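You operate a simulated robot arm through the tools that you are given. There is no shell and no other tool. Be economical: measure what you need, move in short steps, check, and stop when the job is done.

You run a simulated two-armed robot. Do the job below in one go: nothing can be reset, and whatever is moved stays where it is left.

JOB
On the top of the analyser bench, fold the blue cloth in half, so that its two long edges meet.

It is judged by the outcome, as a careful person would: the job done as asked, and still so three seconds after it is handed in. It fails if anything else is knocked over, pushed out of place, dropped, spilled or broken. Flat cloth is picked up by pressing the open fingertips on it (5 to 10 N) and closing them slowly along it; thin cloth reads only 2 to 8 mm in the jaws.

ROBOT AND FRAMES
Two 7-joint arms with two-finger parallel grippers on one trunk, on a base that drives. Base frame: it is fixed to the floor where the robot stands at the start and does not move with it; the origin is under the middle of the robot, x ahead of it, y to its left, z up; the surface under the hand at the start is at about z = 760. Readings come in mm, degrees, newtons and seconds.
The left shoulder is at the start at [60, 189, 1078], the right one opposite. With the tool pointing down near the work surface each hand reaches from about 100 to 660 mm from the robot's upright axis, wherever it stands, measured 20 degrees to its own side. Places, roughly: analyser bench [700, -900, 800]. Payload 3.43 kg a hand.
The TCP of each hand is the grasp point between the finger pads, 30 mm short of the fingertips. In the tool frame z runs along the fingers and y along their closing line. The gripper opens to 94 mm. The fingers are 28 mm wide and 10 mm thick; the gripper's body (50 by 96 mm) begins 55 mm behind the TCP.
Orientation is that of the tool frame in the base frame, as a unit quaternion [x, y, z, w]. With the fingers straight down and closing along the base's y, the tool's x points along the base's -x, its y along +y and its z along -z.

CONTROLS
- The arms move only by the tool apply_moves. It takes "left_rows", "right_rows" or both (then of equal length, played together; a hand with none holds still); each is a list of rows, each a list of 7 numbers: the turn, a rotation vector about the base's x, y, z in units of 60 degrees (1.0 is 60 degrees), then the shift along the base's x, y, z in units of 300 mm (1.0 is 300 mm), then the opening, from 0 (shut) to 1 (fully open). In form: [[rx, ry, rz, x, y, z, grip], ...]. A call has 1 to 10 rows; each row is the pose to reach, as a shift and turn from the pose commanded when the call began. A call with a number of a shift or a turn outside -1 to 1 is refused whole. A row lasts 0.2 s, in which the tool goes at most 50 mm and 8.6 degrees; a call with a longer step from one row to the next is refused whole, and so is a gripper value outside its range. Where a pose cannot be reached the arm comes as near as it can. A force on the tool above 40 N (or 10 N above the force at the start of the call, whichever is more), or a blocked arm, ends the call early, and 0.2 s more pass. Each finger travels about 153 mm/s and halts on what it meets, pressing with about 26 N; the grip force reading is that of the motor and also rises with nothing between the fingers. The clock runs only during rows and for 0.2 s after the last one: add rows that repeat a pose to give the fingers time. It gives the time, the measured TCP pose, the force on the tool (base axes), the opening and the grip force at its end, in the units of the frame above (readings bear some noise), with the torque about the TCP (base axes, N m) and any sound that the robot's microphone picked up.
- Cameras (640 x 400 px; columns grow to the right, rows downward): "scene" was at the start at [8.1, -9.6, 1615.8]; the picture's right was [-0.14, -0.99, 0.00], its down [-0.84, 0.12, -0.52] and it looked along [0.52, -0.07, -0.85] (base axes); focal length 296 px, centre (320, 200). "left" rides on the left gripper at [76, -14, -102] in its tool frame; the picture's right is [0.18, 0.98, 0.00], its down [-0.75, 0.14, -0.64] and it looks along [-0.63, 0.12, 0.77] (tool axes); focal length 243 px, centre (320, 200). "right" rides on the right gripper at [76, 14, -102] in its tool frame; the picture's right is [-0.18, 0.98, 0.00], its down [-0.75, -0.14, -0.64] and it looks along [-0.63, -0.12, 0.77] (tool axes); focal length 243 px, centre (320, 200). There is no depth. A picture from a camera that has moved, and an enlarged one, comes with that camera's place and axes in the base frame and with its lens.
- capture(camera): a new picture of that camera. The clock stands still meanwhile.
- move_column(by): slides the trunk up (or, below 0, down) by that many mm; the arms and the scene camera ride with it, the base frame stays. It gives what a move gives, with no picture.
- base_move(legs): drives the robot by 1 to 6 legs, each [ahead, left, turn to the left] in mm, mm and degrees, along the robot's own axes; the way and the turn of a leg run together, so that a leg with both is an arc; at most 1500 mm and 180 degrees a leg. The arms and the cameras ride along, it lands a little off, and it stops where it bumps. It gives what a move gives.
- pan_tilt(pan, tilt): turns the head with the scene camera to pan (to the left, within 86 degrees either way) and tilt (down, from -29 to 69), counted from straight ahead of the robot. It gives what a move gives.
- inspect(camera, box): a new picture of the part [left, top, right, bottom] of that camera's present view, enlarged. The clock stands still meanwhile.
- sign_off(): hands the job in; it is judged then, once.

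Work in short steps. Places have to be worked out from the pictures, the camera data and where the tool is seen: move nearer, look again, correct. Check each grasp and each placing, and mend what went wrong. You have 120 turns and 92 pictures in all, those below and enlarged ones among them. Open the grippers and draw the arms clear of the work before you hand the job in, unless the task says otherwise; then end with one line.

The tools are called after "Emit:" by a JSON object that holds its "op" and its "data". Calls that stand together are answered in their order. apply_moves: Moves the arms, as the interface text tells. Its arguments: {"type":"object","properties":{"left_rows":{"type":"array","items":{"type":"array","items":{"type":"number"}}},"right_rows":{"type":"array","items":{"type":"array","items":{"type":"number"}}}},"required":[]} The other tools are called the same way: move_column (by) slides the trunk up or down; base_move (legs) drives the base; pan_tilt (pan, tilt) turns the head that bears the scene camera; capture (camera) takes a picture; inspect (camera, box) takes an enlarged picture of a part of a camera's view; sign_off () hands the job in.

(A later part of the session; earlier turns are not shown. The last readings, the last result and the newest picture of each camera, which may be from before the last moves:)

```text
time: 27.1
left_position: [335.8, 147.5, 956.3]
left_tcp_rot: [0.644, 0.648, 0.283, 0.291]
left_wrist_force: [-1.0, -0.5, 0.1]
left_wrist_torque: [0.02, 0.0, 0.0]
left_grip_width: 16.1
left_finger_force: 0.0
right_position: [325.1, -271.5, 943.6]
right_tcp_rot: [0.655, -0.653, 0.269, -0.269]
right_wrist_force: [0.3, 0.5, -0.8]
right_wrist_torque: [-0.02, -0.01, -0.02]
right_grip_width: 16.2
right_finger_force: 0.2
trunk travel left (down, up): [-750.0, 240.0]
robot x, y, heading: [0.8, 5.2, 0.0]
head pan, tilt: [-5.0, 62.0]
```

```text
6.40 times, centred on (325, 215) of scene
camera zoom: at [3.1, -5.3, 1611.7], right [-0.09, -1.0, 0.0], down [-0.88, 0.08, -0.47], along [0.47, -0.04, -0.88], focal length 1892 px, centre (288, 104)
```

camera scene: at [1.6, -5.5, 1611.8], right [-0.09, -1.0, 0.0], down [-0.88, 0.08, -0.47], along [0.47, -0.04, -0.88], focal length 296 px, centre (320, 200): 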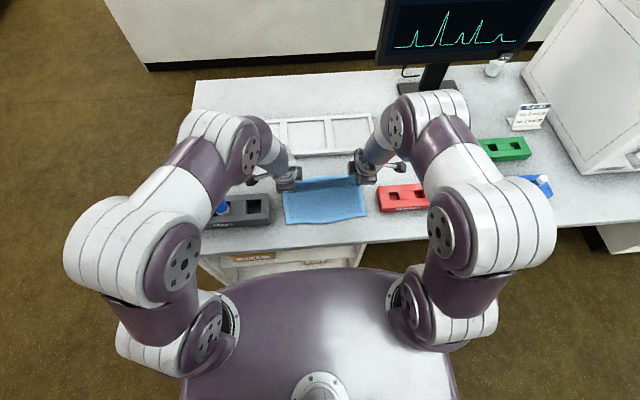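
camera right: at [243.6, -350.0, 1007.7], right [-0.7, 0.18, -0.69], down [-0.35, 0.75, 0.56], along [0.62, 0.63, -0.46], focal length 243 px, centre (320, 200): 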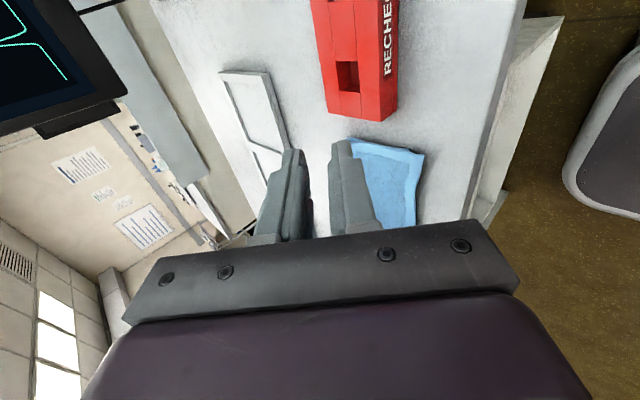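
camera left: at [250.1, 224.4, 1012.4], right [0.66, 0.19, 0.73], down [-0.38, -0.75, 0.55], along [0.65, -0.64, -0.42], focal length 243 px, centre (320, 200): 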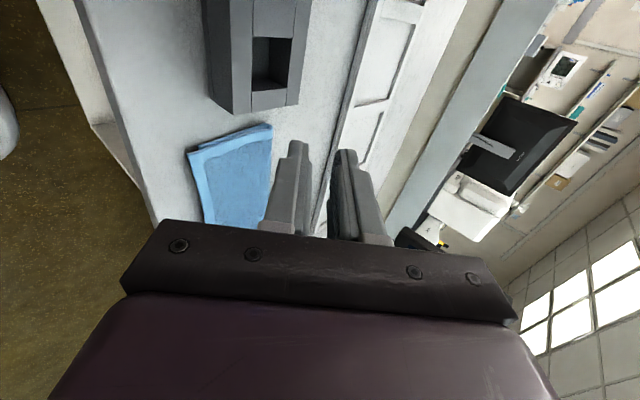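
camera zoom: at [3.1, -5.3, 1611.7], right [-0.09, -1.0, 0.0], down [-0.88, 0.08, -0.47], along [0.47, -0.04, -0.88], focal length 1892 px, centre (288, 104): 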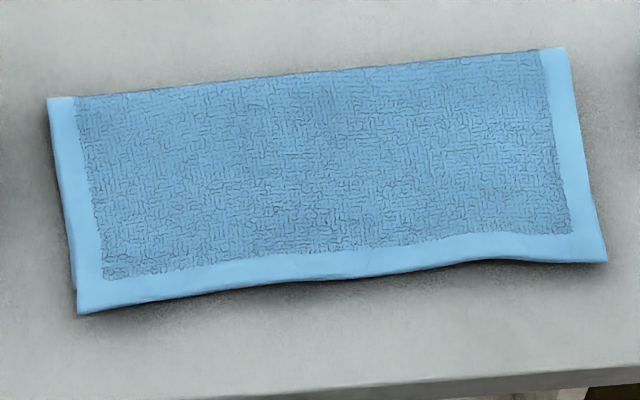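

A notch on the left side suggests the top layer overhangs the bottom by about 14 mm. I'll enlarge the hand-camera views of the front edge to confirm.

Emit:
{"op": "inspect", "data": {"camera": "left", "box": [170, 110, 290, 230]}}

Emit:
{"op": "inspect", "data": {"camera": "right", "box": [340, 130, 440, 230]}}

```text
3.33 times, centred on (230, 170) of left
camera zoom: at [250.1, 224.4, 1012.4], right [0.66, 0.19, 0.73], down [-0.38, -0.75, 0.55], along [0.65, -0.64, -0.42], focal length 809 px, centre (620, 300)
```

zoom: 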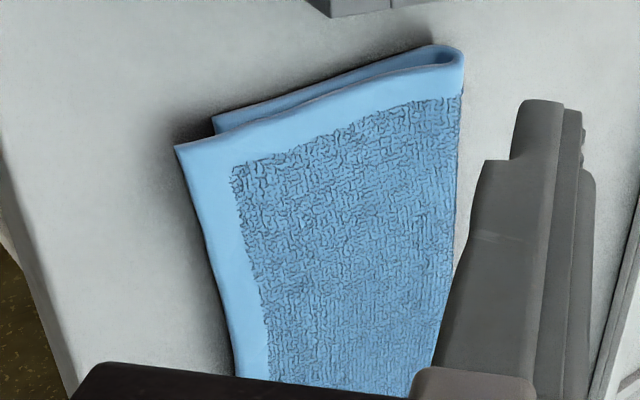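

```text
4.00 times, centred on (390, 180) of right
camera zoom: at [243.6, -350.0, 1007.7], right [-0.7, 0.18, -0.69], down [-0.35, 0.75, 0.56], along [0.62, 0.63, -0.46], focal length 970 px, centre (40, 280)
```

zoom: 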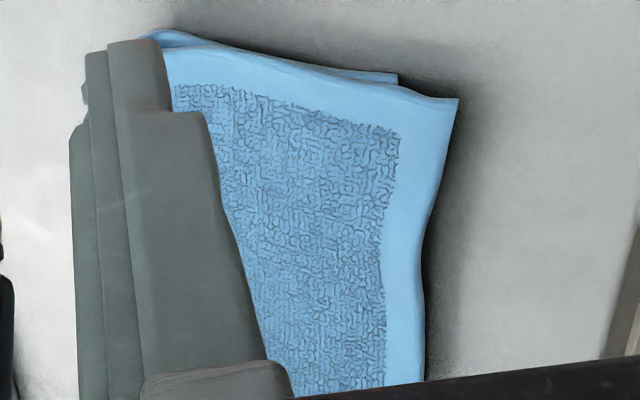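

Confirmed: the top overhangs the bottom by about 18 mm (bottom edge x≈364/372, top edge x≈347/353). I'll straighten the hands to vertical, re-pinch only the overhanging top edge and shift it about 19 mm away from me.

Emit:
{"op": "apply_moves", "data": {"left_rows": [[0, 0.125, 0, 0, 0, 0, 0.13], [0, 0.25, 0, 0, 0, 0, 0.13], [0, 0.375, 0, 0, 0, 0, 0.13], [0, 0.5, 0, 0, 0, 0, 0.13], [0, 0.625, 0, 0, 0, 0, 0.13], [0, 0.75, 0, 0, 0, 0, 0.13], [0, 0.75, 0, 0, 0, 0, 0.13]], "right_rows": [[0, 0.125, 0, 0, 0, 0, 0.13], [0, 0.25, 0, 0, 0, 0, 0.13], [0, 0.375, 0, 0, 0, 0, 0.13], [0, 0.5, 0, 0, 0, 0, 0.13], [0, 0.625, 0, 0, 0, 0, 0.13], [0, 0.75, 0, 0, 0, 0, 0.13], [0, 0.75, 0, 0, 0, 0, 0.13]]}}

```text
time: 28.7
left_position: [318.3, 152.9, 946.2]
left_tcp_rot: [0.707, 0.707, 0.011, 0.018]
left_wrist_force: [-0.6, -1.0, 0.6]
left_wrist_torque: [0.01, 0.01, 0.02]
left_grip_width: 12.0
left_finger_force: 0.1
left hand out of reach, approached as far as the arm can: row 1
right_position: [328.0, -280.2, 946.4]
right_tcp_rot: [0.707, -0.706, 0.036, -0.015]
right_wrist_force: [-0.7, -0.5, -0.5]
right_wrist_torque: [0.02, 0.01, 0.01]
right_grip_width: 12.2
right_finger_force: 0.0
right hand out of reach, approached as far as the arm can: row 6, 7
trunk travel left (down, up): [-750.0, 240.0]
robot x, y, heading: [2.5, 0.7, 0.2]
head pan, tilt: [-5.0, 62.0]
```

Now I move above the top-edge pinch points.

Emit:
{"op": "apply_moves", "data": {"left_rows": [[0, 0, 0, 0.033, -0.086, 0, 0.13], [0, 0, 0, 0.066, -0.172, 0, 0.13], [0, 0, 0, 0.1, -0.258, 0, 0.13], [0, 0, 0, 0.133, -0.343, 0, 0.13], [0, 0, 0, 0.133, -0.343, -0.12, 0.13], [0, 0, 0, 0.133, -0.343, -0.24, 0.13], [0, 0, 0, 0.133, -0.343, -0.34, 0.13], [0, 0, 0, 0.133, -0.343, -0.34, 0.13]], "right_rows": [[0, 0, 0, 0.03, 0.092, 0, 0.13], [0, 0, 0, 0.06, 0.184, 0, 0.13], [0, 0, 0, 0.09, 0.276, 0, 0.13], [0, 0, 0, 0.12, 0.367, 0, 0.13], [0, 0, 0, 0.12, 0.367, -0.12, 0.13], [0, 0, 0, 0.12, 0.367, -0.24, 0.13], [0, 0, 0, 0.12, 0.367, -0.34, 0.13], [0, 0, 0, 0.12, 0.367, -0.34, 0.13]]}}

Emit:
{"op": "capture", "data": {"camera": "left"}}

Emit:
{"op": "capture", "data": {"camera": "right"}}

```text
time: 30.5
left_position: [354.1, 52.1, 839.7]
left_tcp_rot: [0.707, 0.707, 0.0, 0.0]
left_wrist_force: [0.0, 0.3, 1.0]
left_wrist_torque: [-0.03, 0.01, 0.01]
left_grip_width: 12.4
left_finger_force: 0.0
left hand out of reach, approached as far as the arm can: row 1, 2, 3, 4, 5, 6, 7
right_position: [363.7, -163.6, 842.7]
right_tcp_rot: [0.707, -0.707, 0.0, 0.0]
right_wrist_force: [-0.1, -0.1, -0.3]
right_wrist_torque: [0.0, -0.03, 0.03]
right_grip_width: 12.0
right_finger_force: 0.0
trunk travel left (down, up): [-750.0, 240.0]
robot x, y, heading: [0.4, -0.4, -0.0]
head pan, tilt: [-5.0, 62.0]
```

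```text
59 pictures are left
camera left: at [339.5, 127.9, 942.1], right [0.98, 0.18, 0.0], down [0.14, -0.75, 0.64], along [0.12, -0.63, -0.77], focal length 243 px, centre (320, 200)
```

left: 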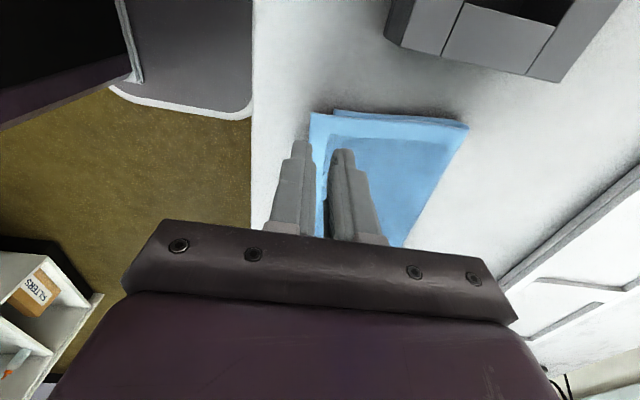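

```text
58 pictures are left
camera right: at [350.1, -240.6, 945.4], right [-0.98, 0.18, 0.0], down [0.14, 0.75, 0.64], along [0.12, 0.63, -0.77], focal length 243 px, centre (320, 200)
```

right: 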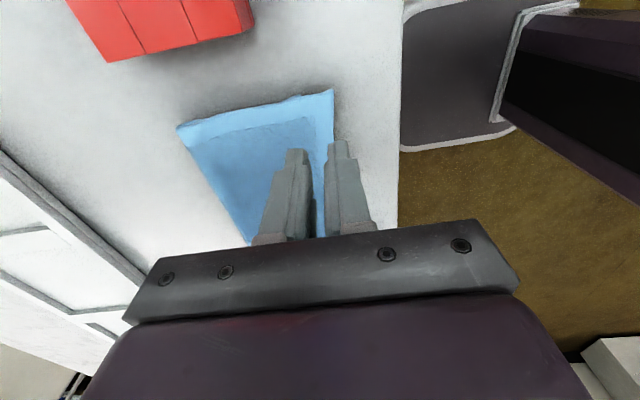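

The bottom corner shows at x≈363 and the top edge at x≈345.5 (left) and 351 (right), so the fingers are well placed. I'll descend to near contact.

Emit:
{"op": "apply_moves", "data": {"left_rows": [[0, 0, 0, 0.006, 0, -0.07, 0.13], [0, 0, 0, 0.006, 0, -0.14, 0.13], [0, 0, 0, 0.006, 0, -0.14, 0.13]], "right_rows": [[0, 0, 0, 0, 0, -0.07, 0.13], [0, 0, 0, 0, 0, -0.147, 0.13], [0, 0, 0, 0, 0, -0.147, 0.13]]}}

Emit:
{"op": "apply_moves", "data": {"left_rows": [[0, 0, 0, 0, 0, -0.005, 0.13], [0, 0, 0, 0, 0, -0.005, 0.13]], "right_rows": [[0, 0, 0, 0, 0, -0.005, 0.13], [0, 0, 0, 0, 0, -0.005, 0.13]]}}

```text
time: 31.3
left_position: [362.3, 49.4, 799.7]
left_tcp_rot: [0.707, 0.707, 0.0, 0.0]
left_wrist_force: [-0.4, -0.1, 0.4]
left_wrist_torque: [-0.03, 0.0, -0.01]
left_grip_width: 11.8
left_finger_force: 0.1
right_position: [363.4, -163.7, 798.9]
right_tcp_rot: [0.707, -0.707, -0.001, 0.001]
right_wrist_force: [0.1, -0.4, 0.6]
right_wrist_torque: [0.03, -0.04, -0.02]
right_grip_width: 12.3
right_finger_force: 0.4
trunk travel left (down, up): [-750.0, 240.0]
robot x, y, heading: [-1.4, 0.1, -0.2]
head pan, tilt: [-5.0, 62.0]
```

```text
time: 31.9
left_position: [360.4, 50.3, 799.0]
left_tcp_rot: [0.707, 0.707, 0.0, 0.0]
left_wrist_force: [0.5, 0.5, 0.7]
left_wrist_torque: [0.0, -0.01, -0.01]
left_grip_width: 12.0
left_finger_force: 0.1
right_position: [363.2, -163.2, 797.4]
right_tcp_rot: [0.708, -0.707, -0.001, 0.0]
right_wrist_force: [0.7, -0.5, 1.5]
right_wrist_torque: [-0.01, -0.03, 0.0]
right_grip_width: 12.5
right_finger_force: 0.0
trunk travel left (down, up): [-750.0, 240.0]
robot x, y, heading: [0.9, -2.0, -0.0]
head pan, tilt: [-5.0, 62.0]
```

The left hand sits about 4 mm too far in, so I'll shift it back and lower both to light contact.

Emit:
{"op": "apply_moves", "data": {"left_rows": [[0, 0, 0, -0.013, 0, 0, 0.13], [0, 0, 0, -0.013, 0, -0.007, 0.13], [0, 0, 0, -0.013, 0, -0.01, 0.13]], "right_rows": [[0, 0, 0, 0, 0, 0, 0.13], [0, 0, 0, 0, 0, -0.005, 0.13], [0, 0, 0, 0, 0, -0.007, 0.13]]}}

```text
time: 32.7
left_position: [357.4, 49.4, 796.9]
left_tcp_rot: [0.707, 0.707, 0.001, 0.001]
left_wrist_force: [0.9, 0.7, 1.9]
left_wrist_torque: [0.03, -0.05, 0.03]
left_grip_width: 12.3
left_finger_force: 0.2
right_position: [363.3, -164.8, 795.6]
right_tcp_rot: [-0.707, 0.707, -0.001, 0.001]
right_wrist_force: [-0.2, -1.6, 7.5]
right_wrist_torque: [-0.06, -0.14, -0.03]
right_grip_width: 12.3
right_finger_force: 0.1
trunk travel left (down, up): [-750.0, 240.0]
robot x, y, heading: [3.1, -1.7, 0.0]
head pan, tilt: [-5.0, 62.0]
```

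Right presses 7.5 N; the left needs about 1.3 mm more. Then I close both slowly.

Emit:
{"op": "apply_moves", "data": {"left_rows": [[0, 0, 0, 0, 0, -0.0045, 0.13], [0, 0, 0, 0, 0, -0.0045, 0.11], [0, 0, 0, 0, 0, -0.0045, 0.09], [0, 0, 0, 0, 0, -0.0045, 0.07], [0, 0, 0, 0, 0, -0.0045, 0.05], [0, 0, 0, 0, 0, -0.0045, 0.03], [0, 0, 0, 0, 0, -0.0045, 0.01], [0, 0, 0, 0, 0, -0.0045, 0], [0, 0, 0, 0, 0, -0.0045, 0]], "right_rows": [[0, 0, 0, 0, 0, 0, 0.13], [0, 0, 0, 0, 0, 0, 0.11], [0, 0, 0, 0, 0, 0, 0.09], [0, 0, 0, 0, 0, 0, 0.07], [0, 0, 0, 0, 0, 0, 0.05], [0, 0, 0, 0, 0, 0, 0.03], [0, 0, 0, 0, 0, 0, 0.01], [0, 0, 0, 0, 0, 0, 0], [0, 0, 0, 0, 0, 0, 0]]}}

Emit:
{"op": "inspect", "data": {"camera": "left", "box": [260, 80, 480, 240]}}

Emit:
{"op": "inspect", "data": {"camera": "right", "box": [160, 80, 380, 240]}}

```text
time: 34.7
left_position: [356.2, 49.5, 794.7]
left_tcp_rot: [0.707, 0.707, 0.0, 0.001]
left_wrist_force: [1.5, -0.6, 11.3]
left_wrist_torque: [0.0, -0.05, 0.02]
left_grip_width: 0.2
left_finger_force: 26.2
right_position: [363.8, -163.8, 796.7]
right_tcp_rot: [-0.707, 0.708, 0.0, 0.0]
right_wrist_force: [0.9, 0.3, 7.1]
right_wrist_torque: [-0.01, -0.07, 0.02]
right_grip_width: 0.2
right_finger_force: 25.6
trunk travel left (down, up): [-750.0, 240.0]
robot x, y, heading: [-1.1, 0.8, 0.2]
head pan, tilt: [-5.0, 62.0]
```

```text
2.50 times, centred on (370, 160) of left
camera zoom: at [341.5, 125.7, 897.4], right [0.98, 0.18, 0.0], down [0.14, -0.75, 0.64], along [0.12, -0.63, -0.77], focal length 606 px, centre (195, 300)
```

zoom: 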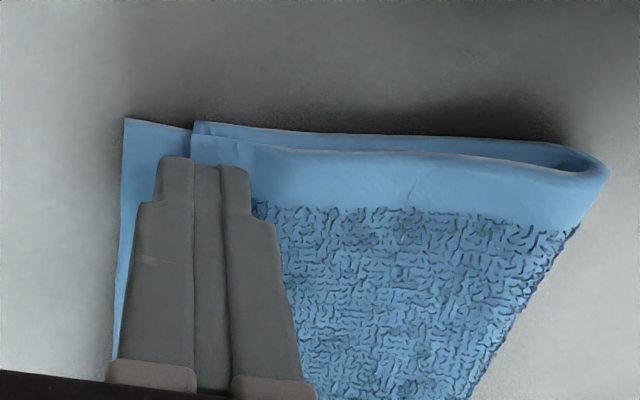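

```text
2.50 times, centred on (270, 160) of right
camera zoom: at [349.3, -240.8, 898.9], right [-0.98, 0.18, 0.0], down [0.14, 0.75, 0.64], along [0.12, 0.63, -0.77], focal length 606 px, centre (445, 300)
```

zoom: 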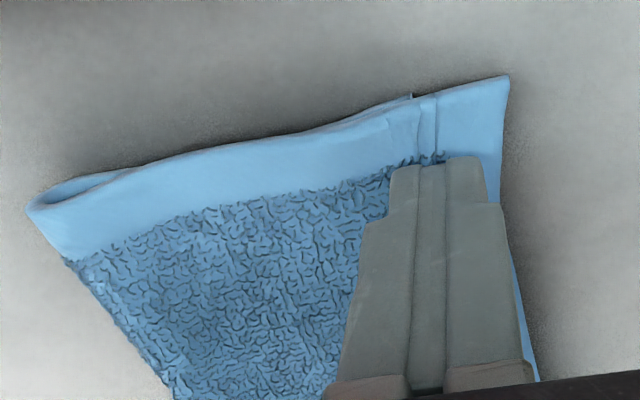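

Both pinches missed (0.2 mm), because the gap was too narrow for the cloth to buckle. I'll lift slightly, open to the 20 mm that worked before, shift inward so both fingers are on cloth, and come down to light contact.

Emit:
{"op": "apply_moves", "data": {"left_rows": [[0, 0, 0, 0, 0, 0.03, 0], [0, 0, 0, 0.012, 0, 0.04, 0.12], [0, 0, 0, 0.023, 0, 0.04, 0.23], [0, 0, 0, 0.023, 0, 0.02, 0.23], [0, 0, 0, 0.023, 0, 0.006, 0.23], [0, 0, 0, 0.023, 0, 0.006, 0.23]], "right_rows": [[0, 0, 0, 0, 0, 0.03, 0], [0, 0, 0, 0.009, 0, 0.04, 0.12], [0, 0, 0, 0.018, 0, 0.04, 0.23], [0, 0, 0, 0.018, 0, 0.02, 0.23], [0, 0, 0, 0.018, 0, 0.006, 0.23], [0, 0, 0, 0.018, 0, 0.006, 0.23]]}}

Emit:
{"op": "inspect", "data": {"camera": "left", "box": [260, 80, 480, 240]}}

Emit:
{"op": "inspect", "data": {"camera": "right", "box": [160, 80, 380, 240]}}

```text
time: 36.1
left_position: [365.1, 49.9, 798.2]
left_tcp_rot: [0.707, 0.707, 0.0, 0.0]
left_wrist_force: [-0.2, -0.4, 3.4]
left_wrist_torque: [0.07, -0.02, 0.02]
left_grip_width: 21.7
left_finger_force: 0.1
right_position: [369.4, -163.7, 795.8]
right_tcp_rot: [0.707, -0.707, 0.0, 0.0]
right_wrist_force: [0.1, -0.6, 1.8]
right_wrist_torque: [0.0, -0.05, -0.02]
right_grip_width: 21.5
right_finger_force: 0.5
trunk travel left (down, up): [-750.0, 240.0]
robot x, y, heading: [1.8, -5.5, -0.0]
head pan, tilt: [-5.0, 62.0]
```

```text
2.50 times, centred on (370, 160) of left
camera zoom: at [349.3, 125.9, 899.4], right [0.98, 0.18, 0.0], down [0.14, -0.75, 0.64], along [0.12, -0.63, -0.77], focal length 606 px, centre (195, 300)
```

zoom: 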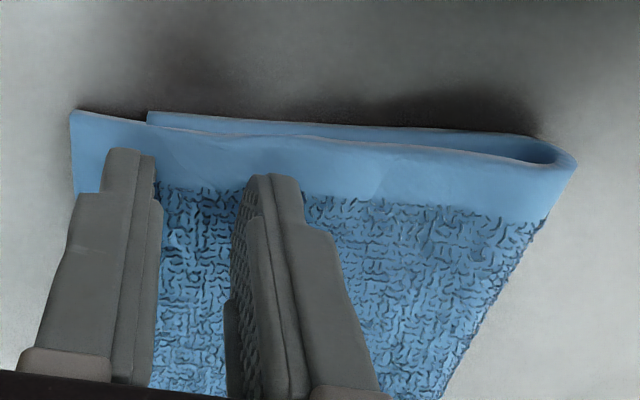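

```text
2.50 times, centred on (270, 160) of right
camera zoom: at [355.5, -240.7, 900.7], right [-0.98, 0.18, 0.0], down [0.14, 0.75, 0.64], along [0.12, 0.63, -0.77], focal length 606 px, centre (445, 300)
```

zoom: 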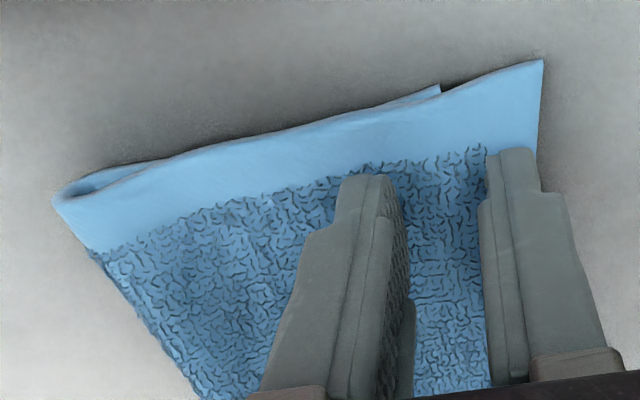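

The fingers straddle well, with outer fingers just inside the edge and light contact. I'll press a little and close slowly.

Emit:
{"op": "apply_moves", "data": {"left_rows": [[0, 0, 0, 0, 0, -0.002, 0.23], [0, 0, 0, 0, 0, -0.003, 0.2], [0, 0, 0, 0, 0, -0.003, 0.17], [0, 0, 0, 0, 0, -0.003, 0.14], [0, 0, 0, 0, 0, -0.003, 0.11], [0, 0, 0, 0, 0, -0.003, 0.08], [0, 0, 0, 0, 0, -0.003, 0.05], [0, 0, 0, 0, 0, -0.003, 0.02], [0, 0, 0, 0, 0, -0.003, 0], [0, 0, 0, 0, 0, -0.003, 0]], "right_rows": [[0, 0, 0, 0, 0, -0.004, 0.23], [0, 0, 0, 0, 0, -0.005, 0.2], [0, 0, 0, 0, 0, -0.005, 0.17], [0, 0, 0, 0, 0, -0.005, 0.14], [0, 0, 0, 0, 0, -0.005, 0.11], [0, 0, 0, 0, 0, -0.005, 0.08], [0, 0, 0, 0, 0, -0.005, 0.05], [0, 0, 0, 0, 0, -0.005, 0.02], [0, 0, 0, 0, 0, -0.005, 0], [0, 0, 0, 0, 0, -0.005, 0]]}}

Emit:
{"op": "inspect", "data": {"camera": "left", "box": [260, 80, 480, 240]}}

Emit:
{"op": "inspect", "data": {"camera": "right", "box": [160, 80, 380, 240]}}

```text
time: 38.3
left_position: [363.5, 49.6, 797.0]
left_tcp_rot: [0.707, 0.707, 0.001, 0.001]
left_wrist_force: [2.5, -1.0, 10.0]
left_wrist_torque: [-0.06, -0.08, -0.03]
left_grip_width: 3.9
left_finger_force: 26.5
right_position: [368.1, -164.6, 795.2]
right_tcp_rot: [-0.707, 0.707, 0.0, 0.0]
right_wrist_force: [-0.1, 1.0, 8.6]
right_wrist_torque: [0.0, -0.06, 0.02]
right_grip_width: 4.5
right_finger_force: 25.7
trunk travel left (down, up): [-750.0, 240.0]
robot x, y, heading: [1.6, -4.3, 0.1]
head pan, tilt: [-5.0, 62.0]
```

```text
2.50 times, centred on (370, 160) of left
camera zoom: at [348.4, 126.1, 898.6], right [0.98, 0.18, 0.0], down [0.14, -0.75, 0.64], along [0.12, -0.63, -0.77], focal length 606 px, centre (195, 300)
```

zoom: 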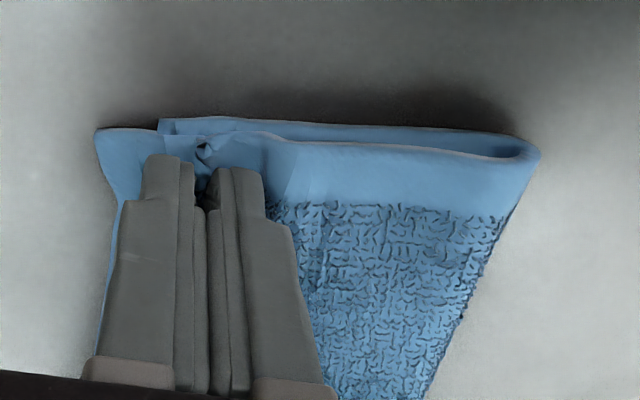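

```text
2.50 times, centred on (270, 160) of right
camera zoom: at [355.0, -240.7, 899.4], right [-0.98, 0.18, 0.0], down [0.14, 0.75, 0.64], along [0.12, 0.63, -0.77], focal length 606 px, centre (445, 300)
```

zoom: 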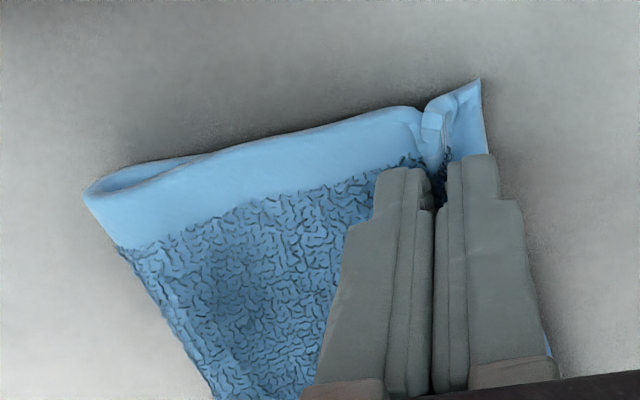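

Both hold about 4 mm, which looks like the top layer only. I'll lift 30 mm and move slightly away from me, then look for the bottom edge.

Emit:
{"op": "apply_moves", "data": {"left_rows": [[0, 0, 0, 0, 0, 0.03, 0], [0, 0, 0, 0.01, 0, 0.06, 0], [0, 0, 0, 0.02, 0, 0.1, 0], [0, 0, 0, 0.02, 0, 0.1, 0]], "right_rows": [[0, 0, 0, 0, 0, 0.03, 0], [0, 0, 0, 0.01, 0, 0.06, 0], [0, 0, 0, 0.02, 0, 0.1, 0], [0, 0, 0, 0.02, 0, 0.1, 0]]}}

Emit:
{"op": "inspect", "data": {"camera": "left", "box": [220, 40, 480, 240]}}

Emit:
{"op": "inspect", "data": {"camera": "right", "box": [160, 40, 420, 240]}}

Emit:
{"op": "inspect", "data": {"camera": "scene", "box": [240, 150, 400, 250]}}

```text
time: 39.3
left_position: [370.1, 50.2, 819.5]
left_tcp_rot: [0.707, 0.707, 0.003, -0.001]
left_wrist_force: [-0.7, -1.3, -0.1]
left_wrist_torque: [-0.03, 0.04, -0.01]
left_grip_width: 3.7
left_finger_force: 25.3
left hand out of reach, approached as far as the arm can: row 3, 4
right_position: [375.2, -163.3, 826.7]
right_tcp_rot: [-0.707, 0.707, 0.0, 0.0]
right_wrist_force: [0.6, 2.0, -1.2]
right_wrist_torque: [0.05, -0.02, 0.03]
right_grip_width: 4.3
right_finger_force: 26.5
trunk travel left (down, up): [-750.0, 240.0]
robot x, y, heading: [-0.5, -1.9, 0.1]
head pan, tilt: [-5.0, 62.0]
```

```text
2.00 times, centred on (350, 140) of left
camera zoom: at [354.0, 126.7, 922.2], right [0.98, 0.18, 0.01], down [0.14, -0.76, 0.64], along [0.12, -0.63, -0.77], focal length 485 px, centre (260, 320)
```

zoom: 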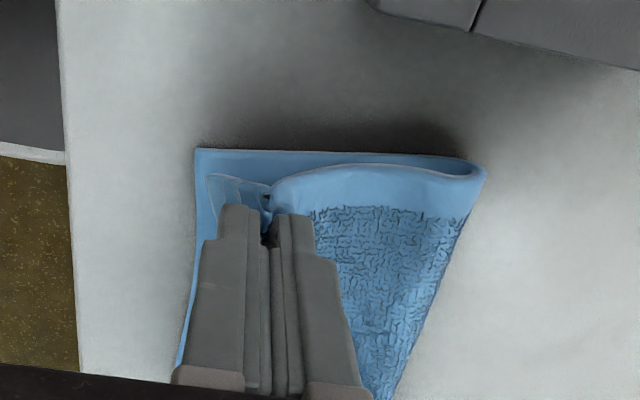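

```text
2.00 times, centred on (290, 140) of right
camera zoom: at [361.4, -240.6, 929.0], right [-0.98, 0.18, 0.0], down [0.14, 0.75, 0.64], along [0.12, 0.63, -0.77], focal length 485 px, centre (380, 320)
```

zoom: 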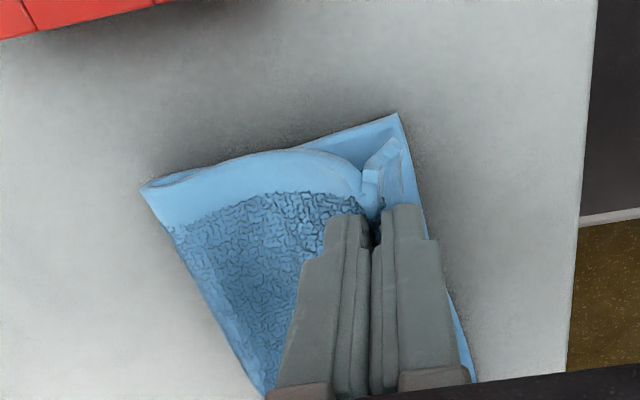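

```text
4.00 times, centred on (320, 200) of scene
camera zoom: at [4.6, -5.7, 1611.8], right [-0.09, -1.0, 0.0], down [-0.88, 0.08, -0.47], along [0.47, -0.04, -0.88], focal length 1182 px, centre (320, 200)
```

zoom: 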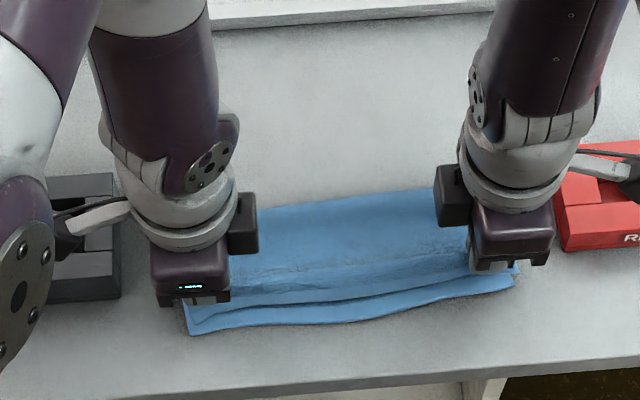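

Only the top layer is held and the whole bottom edge is visible (left x≈346, right x≈367). From the measured edge offsets the pinches should land at x≈378 (left) and x≈393 (right), so I'll move +9/+18 mm and lower to light contact while still holding.

Emit:
{"op": "apply_moves", "data": {"left_rows": [[0, 0, 0, 0.015, 0, 0, 0], [0, 0, 0, 0.03, 0, 0, 0], [0, 0, 0, 0.03, 0, -0.03, 0], [0, 0, 0, 0.03, 0, -0.06, 0], [0, 0, 0, 0.03, 0, -0.085, 0], [0, 0, 0, 0.03, 0, -0.094, 0], [0, 0, 0, 0.03, 0, -0.094, 0]], "right_rows": [[0, 0, 0, 0.03, 0, 0, 0], [0, 0, 0, 0.06, 0, 0, 0], [0, 0, 0, 0.06, 0, -0.03, 0], [0, 0, 0, 0.06, 0, -0.06, 0], [0, 0, 0, 0.06, 0, -0.085, 0], [0, 0, 0, 0.06, 0, -0.094, 0], [0, 0, 0, 0.06, 0, -0.094, 0]]}}

Emit:
{"op": "inspect", "data": {"camera": "left", "box": [220, 40, 480, 240]}}

Emit:
{"op": "inspect", "data": {"camera": "right", "box": [160, 40, 420, 240]}}

```text
time: 40.7
left_position: [380.2, 50.5, 797.0]
left_tcp_rot: [0.706, 0.708, 0.003, 0.005]
left_wrist_force: [-4.7, 5.4, 35.7]
left_wrist_torque: [0.18, 0.08, -0.01]
left_grip_width: 3.3
left_finger_force: 25.6
right_position: [391.7, -163.4, 799.9]
right_tcp_rot: [0.708, -0.707, 0.001, -0.002]
right_wrist_force: [-0.4, 2.1, 5.9]
right_wrist_torque: [0.08, 0.03, 0.01]
right_grip_width: 4.6
right_finger_force: 26.0
trunk travel left (down, up): [-750.0, 240.0]
robot x, y, heading: [0.1, 0.6, 0.1]
head pan, tilt: [-5.0, 62.0]
stopped in row 7 (left hand): the force on the tool passed its limit at 45 N (the readings are from after the stop); the commanded pose is now the measured one
```

```text
2.00 times, centred on (350, 140) of left
camera zoom: at [363.5, 126.7, 898.2], right [0.98, 0.19, 0.01], down [0.14, -0.75, 0.65], along [0.13, -0.63, -0.76], focal length 485 px, centre (260, 320)
```

zoom: 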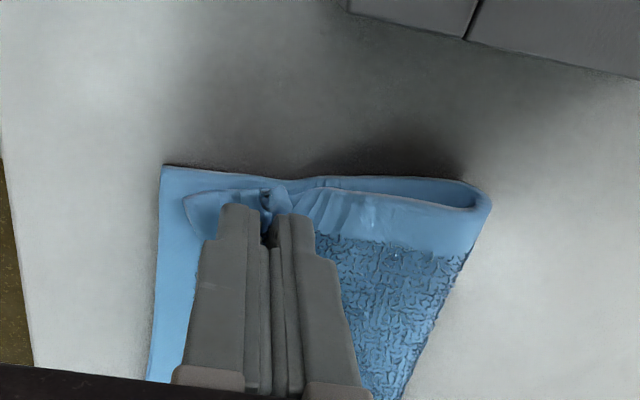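

```text
2.00 times, centred on (290, 140) of right
camera zoom: at [378.0, -239.7, 902.8], right [-0.98, 0.18, 0.0], down [0.14, 0.75, 0.64], along [0.12, 0.63, -0.77], focal length 485 px, centre (380, 320)
```

zoom: 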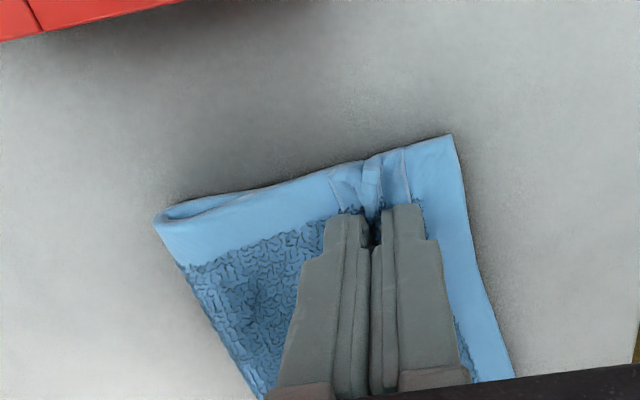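

The left hand is pressing too hard, so I'll raise it 2 mm and nudge the right 3 mm toward me. Then I'll open both slowly with light contact to spread the ridge out.

Emit:
{"op": "apply_moves", "data": {"left_rows": [[0, 0, 0, 0, 0, 0.005, 0], [0, 0, 0, 0, 0, 0.005, 0.04], [0, 0, 0, 0, 0, 0.005, 0.07], [0, 0, 0, 0, 0, 0.005, 0.1], [0, 0, 0, 0, 0, 0.005, 0.13], [0, 0, 0, 0, 0, 0.005, 0.16], [0, 0, 0, 0, 0, 0.005, 0.19], [0, 0, 0, 0, 0, 0.005, 0.22], [0, 0, 0, 0, 0, 0.005, 0.24]], "right_rows": [[0, 0, 0, -0.01, 0, 0, 0], [0, 0, 0, -0.01, 0, -0.004, 0.04], [0, 0, 0, -0.01, 0, -0.008, 0.07], [0, 0, 0, -0.01, 0, -0.01, 0.1], [0, 0, 0, -0.01, 0, -0.01, 0.13], [0, 0, 0, -0.01, 0, -0.01, 0.16], [0, 0, 0, -0.01, 0, -0.01, 0.19], [0, 0, 0, -0.01, 0, -0.01, 0.22], [0, 0, 0, -0.01, 0, -0.01, 0.24]]}}

Emit:
{"op": "inspect", "data": {"camera": "left", "box": [220, 40, 480, 240]}}

Emit:
{"op": "inspect", "data": {"camera": "right", "box": [160, 40, 420, 240]}}

```text
time: 42.7
left_position: [377.8, 51.1, 796.3]
left_tcp_rot: [0.706, 0.708, 0.003, 0.005]
left_wrist_force: [-4.2, -1.3, 12.9]
left_wrist_torque: [-0.05, 0.01, -0.02]
left_grip_width: 18.2
left_finger_force: 0.1
right_position: [388.1, -163.7, 795.6]
right_tcp_rot: [-0.707, 0.707, -0.002, 0.001]
right_wrist_force: [-8.2, -0.2, 33.5]
right_wrist_torque: [0.01, -0.17, 0.01]
right_grip_width: 17.2
right_finger_force: 0.1
trunk travel left (down, up): [-750.0, 240.0]
robot x, y, heading: [-1.5, 1.8, 0.1]
head pan, tilt: [-5.0, 62.0]
```

```text
2.00 times, centred on (350, 140) of left
camera zoom: at [361.5, 127.2, 898.8], right [0.98, 0.19, 0.01], down [0.14, -0.75, 0.65], along [0.13, -0.63, -0.76], focal length 485 px, centre (260, 320)
```

zoom: 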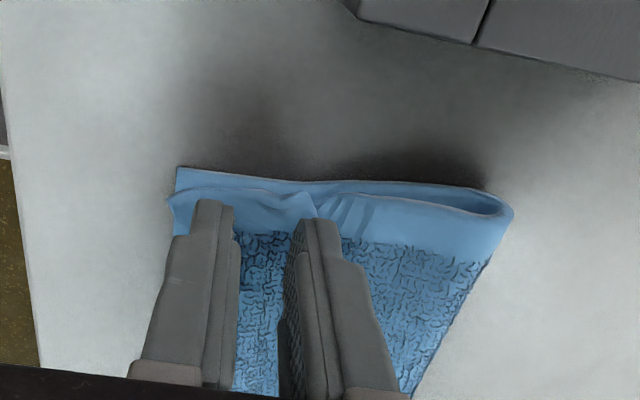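

```text
2.00 times, centred on (290, 140) of right
camera zoom: at [373.5, -239.5, 899.8], right [-0.98, 0.18, -0.01], down [0.14, 0.75, 0.64], along [0.12, 0.63, -0.77], focal length 485 px, centre (380, 320)
```

zoom: 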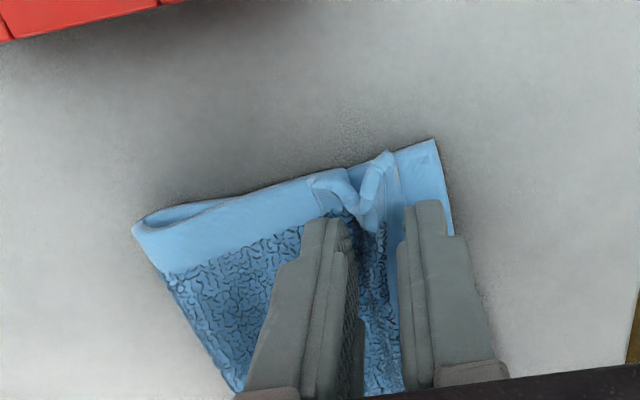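

The left is spread nearly flush. The right still has a small standing ridge between the fingers, so I'll lift both straight up and let it relax.

Emit:
{"op": "apply_moves", "data": {"left_rows": [[0, 0, 0, 0, 0, 0.02, 0.24], [0, 0, 0, 0, 0, 0.06, 0.26], [0, 0, 0, 0, 0, 0.15, 0.26], [0, 0, 0, 0, 0.1, 0.25, 0.26], [0, 0, 0, 0, 0.2, 0.35, 0.26], [0, 0, 0, 0, 0.3, 0.4, 0.26]], "right_rows": [[0, 0, 0, 0, 0, 0.02, 0.24], [0, 0, 0, 0, 0, 0.06, 0.26], [0, 0, 0, 0, 0, 0.15, 0.26], [0, 0, 0, 0, -0.1, 0.25, 0.26], [0, 0, 0, 0, -0.2, 0.35, 0.26], [0, 0, 0, 0, -0.3, 0.4, 0.26]]}}

Emit:
{"op": "inspect", "data": {"camera": "scene", "box": [265, 185, 385, 245]}}

Emit:
{"op": "capture", "data": {"camera": "right"}}

Emit:
{"op": "capture", "data": {"camera": "left"}}

```text
time: 44.1
left_position: [381.7, 139.9, 914.9]
left_tcp_rot: [0.707, 0.708, 0.001, 0.002]
left_wrist_force: [-0.3, 0.3, 0.8]
left_wrist_torque: [0.0, 0.02, 0.0]
left_grip_width: 24.2
left_finger_force: 0.0
right_position: [391.5, -255.0, 915.6]
right_tcp_rot: [0.707, -0.707, 0.0, 0.0]
right_wrist_force: [0.1, -0.3, 1.2]
right_wrist_torque: [0.0, 0.02, 0.01]
right_grip_width: 24.2
right_finger_force: 0.1
trunk travel left (down, up): [-750.0, 240.0]
robot x, y, heading: [2.2, -3.6, 0.3]
head pan, tilt: [-5.0, 62.0]
```

```text
5.33 times, centred on (325, 215) of scene
camera zoom: at [4.3, -5.5, 1611.7], right [-0.09, -1.0, 0.0], down [-0.88, 0.08, -0.47], along [0.47, -0.04, -0.88], focal length 1576 px, centre (293, 120)
```

zoom: 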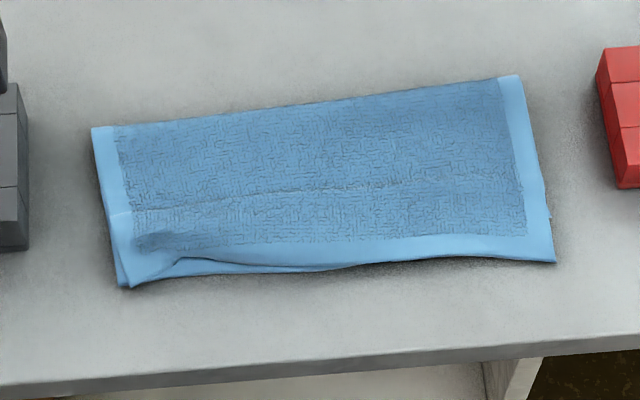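

```text
43 pictures are left
camera right: at [378.2, -331.0, 1018.6], right [-0.98, 0.18, 0.0], down [0.14, 0.75, 0.64], along [0.12, 0.63, -0.77], focal length 243 px, centre (320, 200)
```

right: 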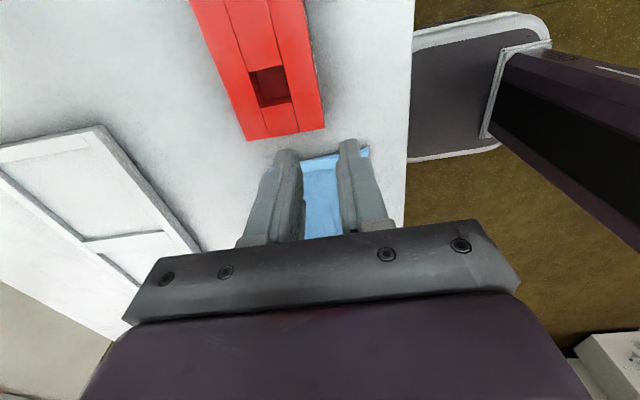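

```text
42 pictures are left
camera left: at [365.6, 216.7, 1016.9], right [0.98, 0.19, 0.01], down [0.14, -0.75, 0.64], along [0.12, -0.63, -0.76], focal length 243 px, centre (320, 200)
```

left: 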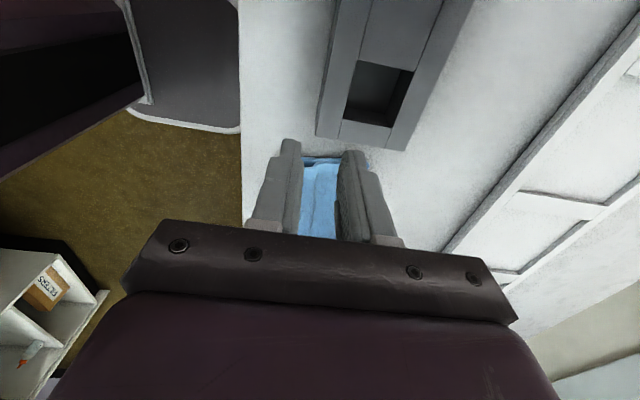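

The result is ambiguous, with notches on both sides. I'll enlarge both front corners.

Emit:
{"op": "inspect", "data": {"camera": "scene", "box": [280, 210, 330, 245]}}

Emit:
{"op": "inspect", "data": {"camera": "scene", "box": [330, 205, 380, 240]}}

```text
11.43 times, centred on (305, 228) of scene
camera zoom: at [4.3, -5.5, 1611.7], right [-0.09, -1.0, 0.0], down [-0.88, 0.08, -0.47], along [0.47, -0.04, -0.88], focal length 3378 px, centre (491, -114)
```

zoom: 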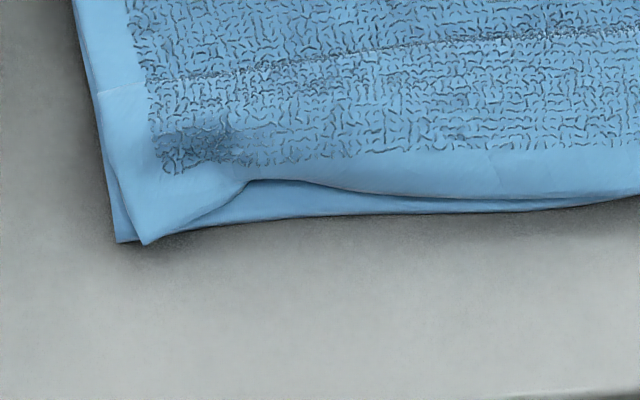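

```text
11.43 times, centred on (355, 222) of scene
camera zoom: at [4.3, -5.5, 1611.7], right [-0.09, -1.0, 0.0], down [-0.88, 0.08, -0.47], along [0.47, -0.04, -0.88], focal length 3378 px, centre (-80, -57)
```

zoom: 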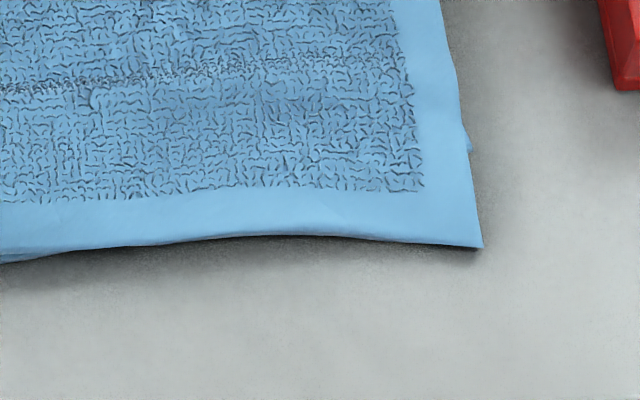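

On the left the corners now match (≈351/352), with a small wrinkle; on the right the top overhangs about 25–30 mm. I'll regrasp the top right corner with the right hand, first hovering to see the bottom corner clearly.

Emit:
{"op": "apply_moves", "data": {"right_rows": [[0, 0, 0, -0.02, 0.1, 0, 0.23], [0, 0, 0, -0.04, 0.2, 0, 0.23], [0, 0, 0, -0.063, 0.297, 0, 0.23], [0, 0, 0, -0.063, 0.297, -0.12, 0.23], [0, 0, 0, -0.063, 0.297, -0.25, 0.23], [0, 0, 0, -0.063, 0.297, -0.33, 0.23], [0, 0, 0, -0.063, 0.297, -0.33, 0.23]]}}

Emit:
{"op": "inspect", "data": {"camera": "right", "box": [160, 60, 400, 240]}}

```text
time: 45.7
left_position: [382.2, 139.6, 914.4]
left_tcp_rot: [0.707, 0.707, 0.002, 0.004]
left_wrist_force: [-0.2, -0.2, 0.2]
left_wrist_torque: [0.03, -0.03, 0.03]
left_grip_width: 24.4
left_finger_force: 0.1
right_position: [370.4, -163.6, 815.0]
right_tcp_rot: [0.707, -0.707, 0.001, -0.001]
right_wrist_force: [-0.2, -0.3, 0.7]
right_wrist_torque: [-0.02, -0.04, 0.0]
right_grip_width: 21.1
right_finger_force: 0.1
trunk travel left (down, up): [-750.0, 240.0]
robot x, y, heading: [2.9, -3.3, -0.0]
head pan, tilt: [-5.0, 62.0]
```

```text
2.22 times, centred on (280, 150) of right
camera zoom: at [358.4, -240.8, 918.1], right [-0.98, 0.18, 0.0], down [0.14, 0.75, 0.64], along [0.12, 0.63, -0.77], focal length 539 px, centre (409, 311)
```

zoom: 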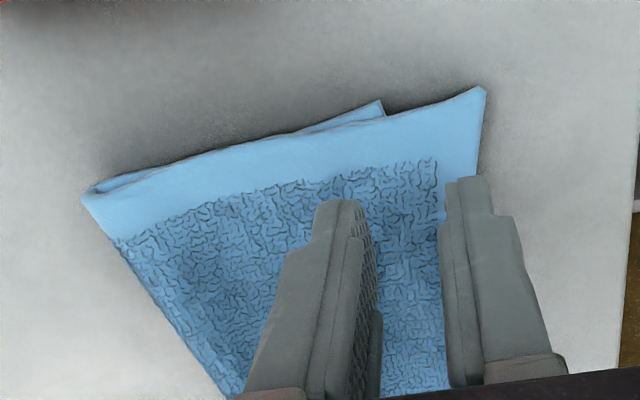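

The bottom right corner is at x≈376 and the top at x≈347, so the overhang is 30 mm. I'll lower the right hand to contact.

Emit:
{"op": "apply_moves", "data": {"right_rows": [[0, 0, 0, 0, 0, -0.04, 0.23], [0, 0, 0, 0, 0, -0.059, 0.23], [0, 0, 0, 0, 0, -0.062, 0.23], [0, 0, 0, 0, 0, -0.062, 0.23]]}}

```text
time: 46.7
left_position: [381.8, 140.6, 914.6]
left_tcp_rot: [0.707, 0.707, 0.002, 0.003]
left_wrist_force: [0.9, -0.2, -0.9]
left_wrist_torque: [-0.01, 0.02, 0.0]
left_grip_width: 24.3
left_finger_force: 0.1
right_position: [372.3, -163.6, 797.1]
right_tcp_rot: [0.707, -0.707, 0.001, -0.001]
right_wrist_force: [1.1, -0.3, 2.6]
right_wrist_torque: [0.0, -0.05, 0.03]
right_grip_width: 21.7
right_finger_force: 0.2
trunk travel left (down, up): [-750.0, 240.0]
robot x, y, heading: [5.3, 2.2, -0.2]
head pan, tilt: [-5.0, 62.0]
```

Light contact (2.6 N). I'll press about 1 mm and close slowly, then lift 30 mm.

Emit:
{"op": "apply_moves", "data": {"right_rows": [[0, 0, 0, 0, 0, -0.004, 0.22], [0, 0, 0, 0, 0, -0.004, 0.19], [0, 0, 0, 0, 0, -0.004, 0.16], [0, 0, 0, 0, 0, -0.004, 0.13], [0, 0, 0, 0, 0, -0.004, 0.1], [0, 0, 0, 0, 0, -0.004, 0.07], [0, 0, 0, 0, 0, -0.004, 0.04], [0, 0, 0, 0, 0, -0.004, 0.01], [0, 0, 0, 0, 0, -0.004, 0], [0, 0, 0, 0, 0, -0.004, 0]]}}

Emit:
{"op": "apply_moves", "data": {"right_rows": [[0, 0, 0, 0, 0, 0.04, 0], [0, 0, 0, 0.02, 0, 0.09, 0], [0, 0, 0, 0.04, 0, 0.14, 0], [0, 0, 0, 0.04, 0, 0.14, 0]]}}

Emit:
{"op": "inspect", "data": {"camera": "right", "box": [160, 60, 400, 240]}}

Emit:
{"op": "inspect", "data": {"camera": "scene", "box": [265, 175, 395, 245]}}

```text
time: 48.9
left_position: [381.5, 139.7, 914.1]
left_tcp_rot: [0.707, 0.708, 0.001, 0.003]
left_wrist_force: [-0.2, -1.0, -0.1]
left_wrist_torque: [0.0, -0.03, 0.01]
left_grip_width: 24.5
left_finger_force: 0.0
right_position: [370.5, -165.0, 796.2]
right_tcp_rot: [-0.707, 0.707, 0.001, 0.0]
right_wrist_force: [0.6, -0.3, 5.3]
right_wrist_torque: [-0.02, -0.06, 0.0]
right_grip_width: 4.0
right_finger_force: 25.7
trunk travel left (down, up): [-750.0, 240.0]
robot x, y, heading: [-2.2, 0.7, -0.0]
head pan, tilt: [-5.0, 62.0]
```

```text
time: 49.9
left_position: [382.1, 139.9, 914.9]
left_tcp_rot: [0.705, 0.709, 0.001, 0.003]
left_wrist_force: [-0.7, 0.2, -0.2]
left_wrist_torque: [0.03, -0.02, -0.02]
left_grip_width: 24.6
left_finger_force: 0.1
right_position: [384.2, -163.6, 838.0]
right_tcp_rot: [0.707, -0.707, 0.0, -0.001]
right_wrist_force: [0.6, -0.3, -0.7]
right_wrist_torque: [-0.03, 0.0, -0.03]
right_grip_width: 3.8
right_finger_force: 25.6
trunk travel left (down, up): [-750.0, 240.0]
robot x, y, heading: [1.0, -0.4, -0.1]
head pan, tilt: [-5.0, 62.0]
```

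```text
2.22 times, centred on (280, 150) of right
camera zoom: at [370.6, -241.0, 941.7], right [-0.98, 0.18, 0.0], down [0.14, 0.75, 0.64], along [0.12, 0.63, -0.77], focal length 539 px, centre (409, 311)
```

zoom: 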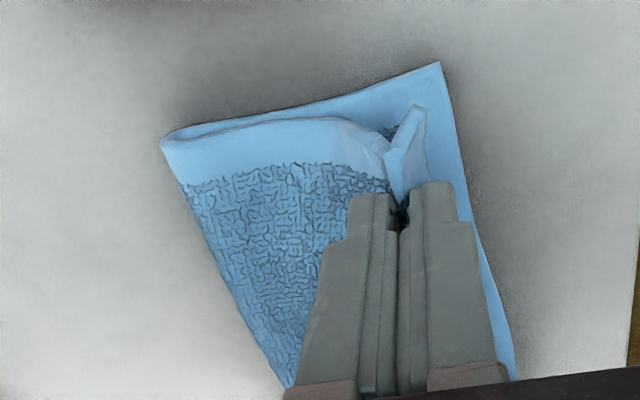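

```text
4.92 times, centred on (330, 210) of scene
camera zoom: at [4.7, -5.6, 1611.8], right [-0.09, -1.0, 0.0], down [-0.88, 0.08, -0.47], along [0.47, -0.04, -0.88], focal length 1455 px, centre (271, 151)
```

zoom: 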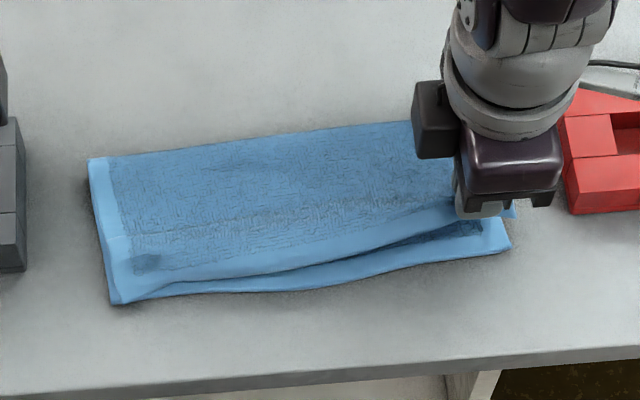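

The bottom edge is fully visible and only the top ply is held. I'll pin the left corner with the left hand's closed fingers so it stays put while I relay the right side.

Emit:
{"op": "apply_moves", "data": {"left_rows": [[0, 0, 0, -0.01, -0.1, 0, 0], [0, 0, 0, -0.02, -0.2, 0, 0], [0, 0, 0, -0.027, -0.317, 0, 0], [0, 0, 0, -0.027, -0.317, -0.13, 0], [0, 0, 0, -0.027, -0.317, -0.26, 0], [0, 0, 0, -0.027, -0.317, -0.36, 0], [0, 0, 0, -0.027, -0.317, -0.383, 0], [0, 0, 0, -0.027, -0.317, -0.383, 0]]}}

Emit:
{"op": "apply_moves", "data": {"left_rows": [[0, 0, 0, 0, 0, -0.008, 0], [0, 0, 0, 0, 0, -0.012, 0]]}}

```text
time: 51.7
left_position: [373.1, 44.7, 800.3]
left_tcp_rot: [0.707, 0.707, 0.002, 0.003]
left_wrist_force: [0.6, 0.4, 0.9]
left_wrist_torque: [0.05, -0.01, -0.01]
left_grip_width: 0.2
left_finger_force: 26.1
right_position: [383.6, -166.1, 838.2]
right_tcp_rot: [0.707, -0.707, 0.001, 0.0]
right_wrist_force: [-0.3, -1.0, -0.5]
right_wrist_torque: [0.01, -0.03, 0.01]
right_grip_width: 4.0
right_finger_force: 26.3
trunk travel left (down, up): [-750.0, 240.0]
robot x, y, heading: [0.2, -2.4, 0.2]
head pan, tilt: [-5.0, 62.0]
```

```text
time: 52.3
left_position: [374.1, 44.6, 796.5]
left_tcp_rot: [0.706, 0.708, 0.002, 0.003]
left_wrist_force: [-0.1, -0.6, 4.5]
left_wrist_torque: [-0.06, -0.04, -0.03]
left_grip_width: 0.1
left_finger_force: 26.2
right_position: [384.5, -164.0, 838.0]
right_tcp_rot: [0.707, -0.707, 0.0, -0.002]
right_wrist_force: [-0.1, -0.4, -0.3]
right_wrist_torque: [0.05, -0.03, 0.0]
right_grip_width: 4.0
right_finger_force: 26.5
trunk travel left (down, up): [-750.0, 240.0]
robot x, y, heading: [1.2, 2.3, -0.0]
head pan, tilt: [-5.0, 62.0]
```

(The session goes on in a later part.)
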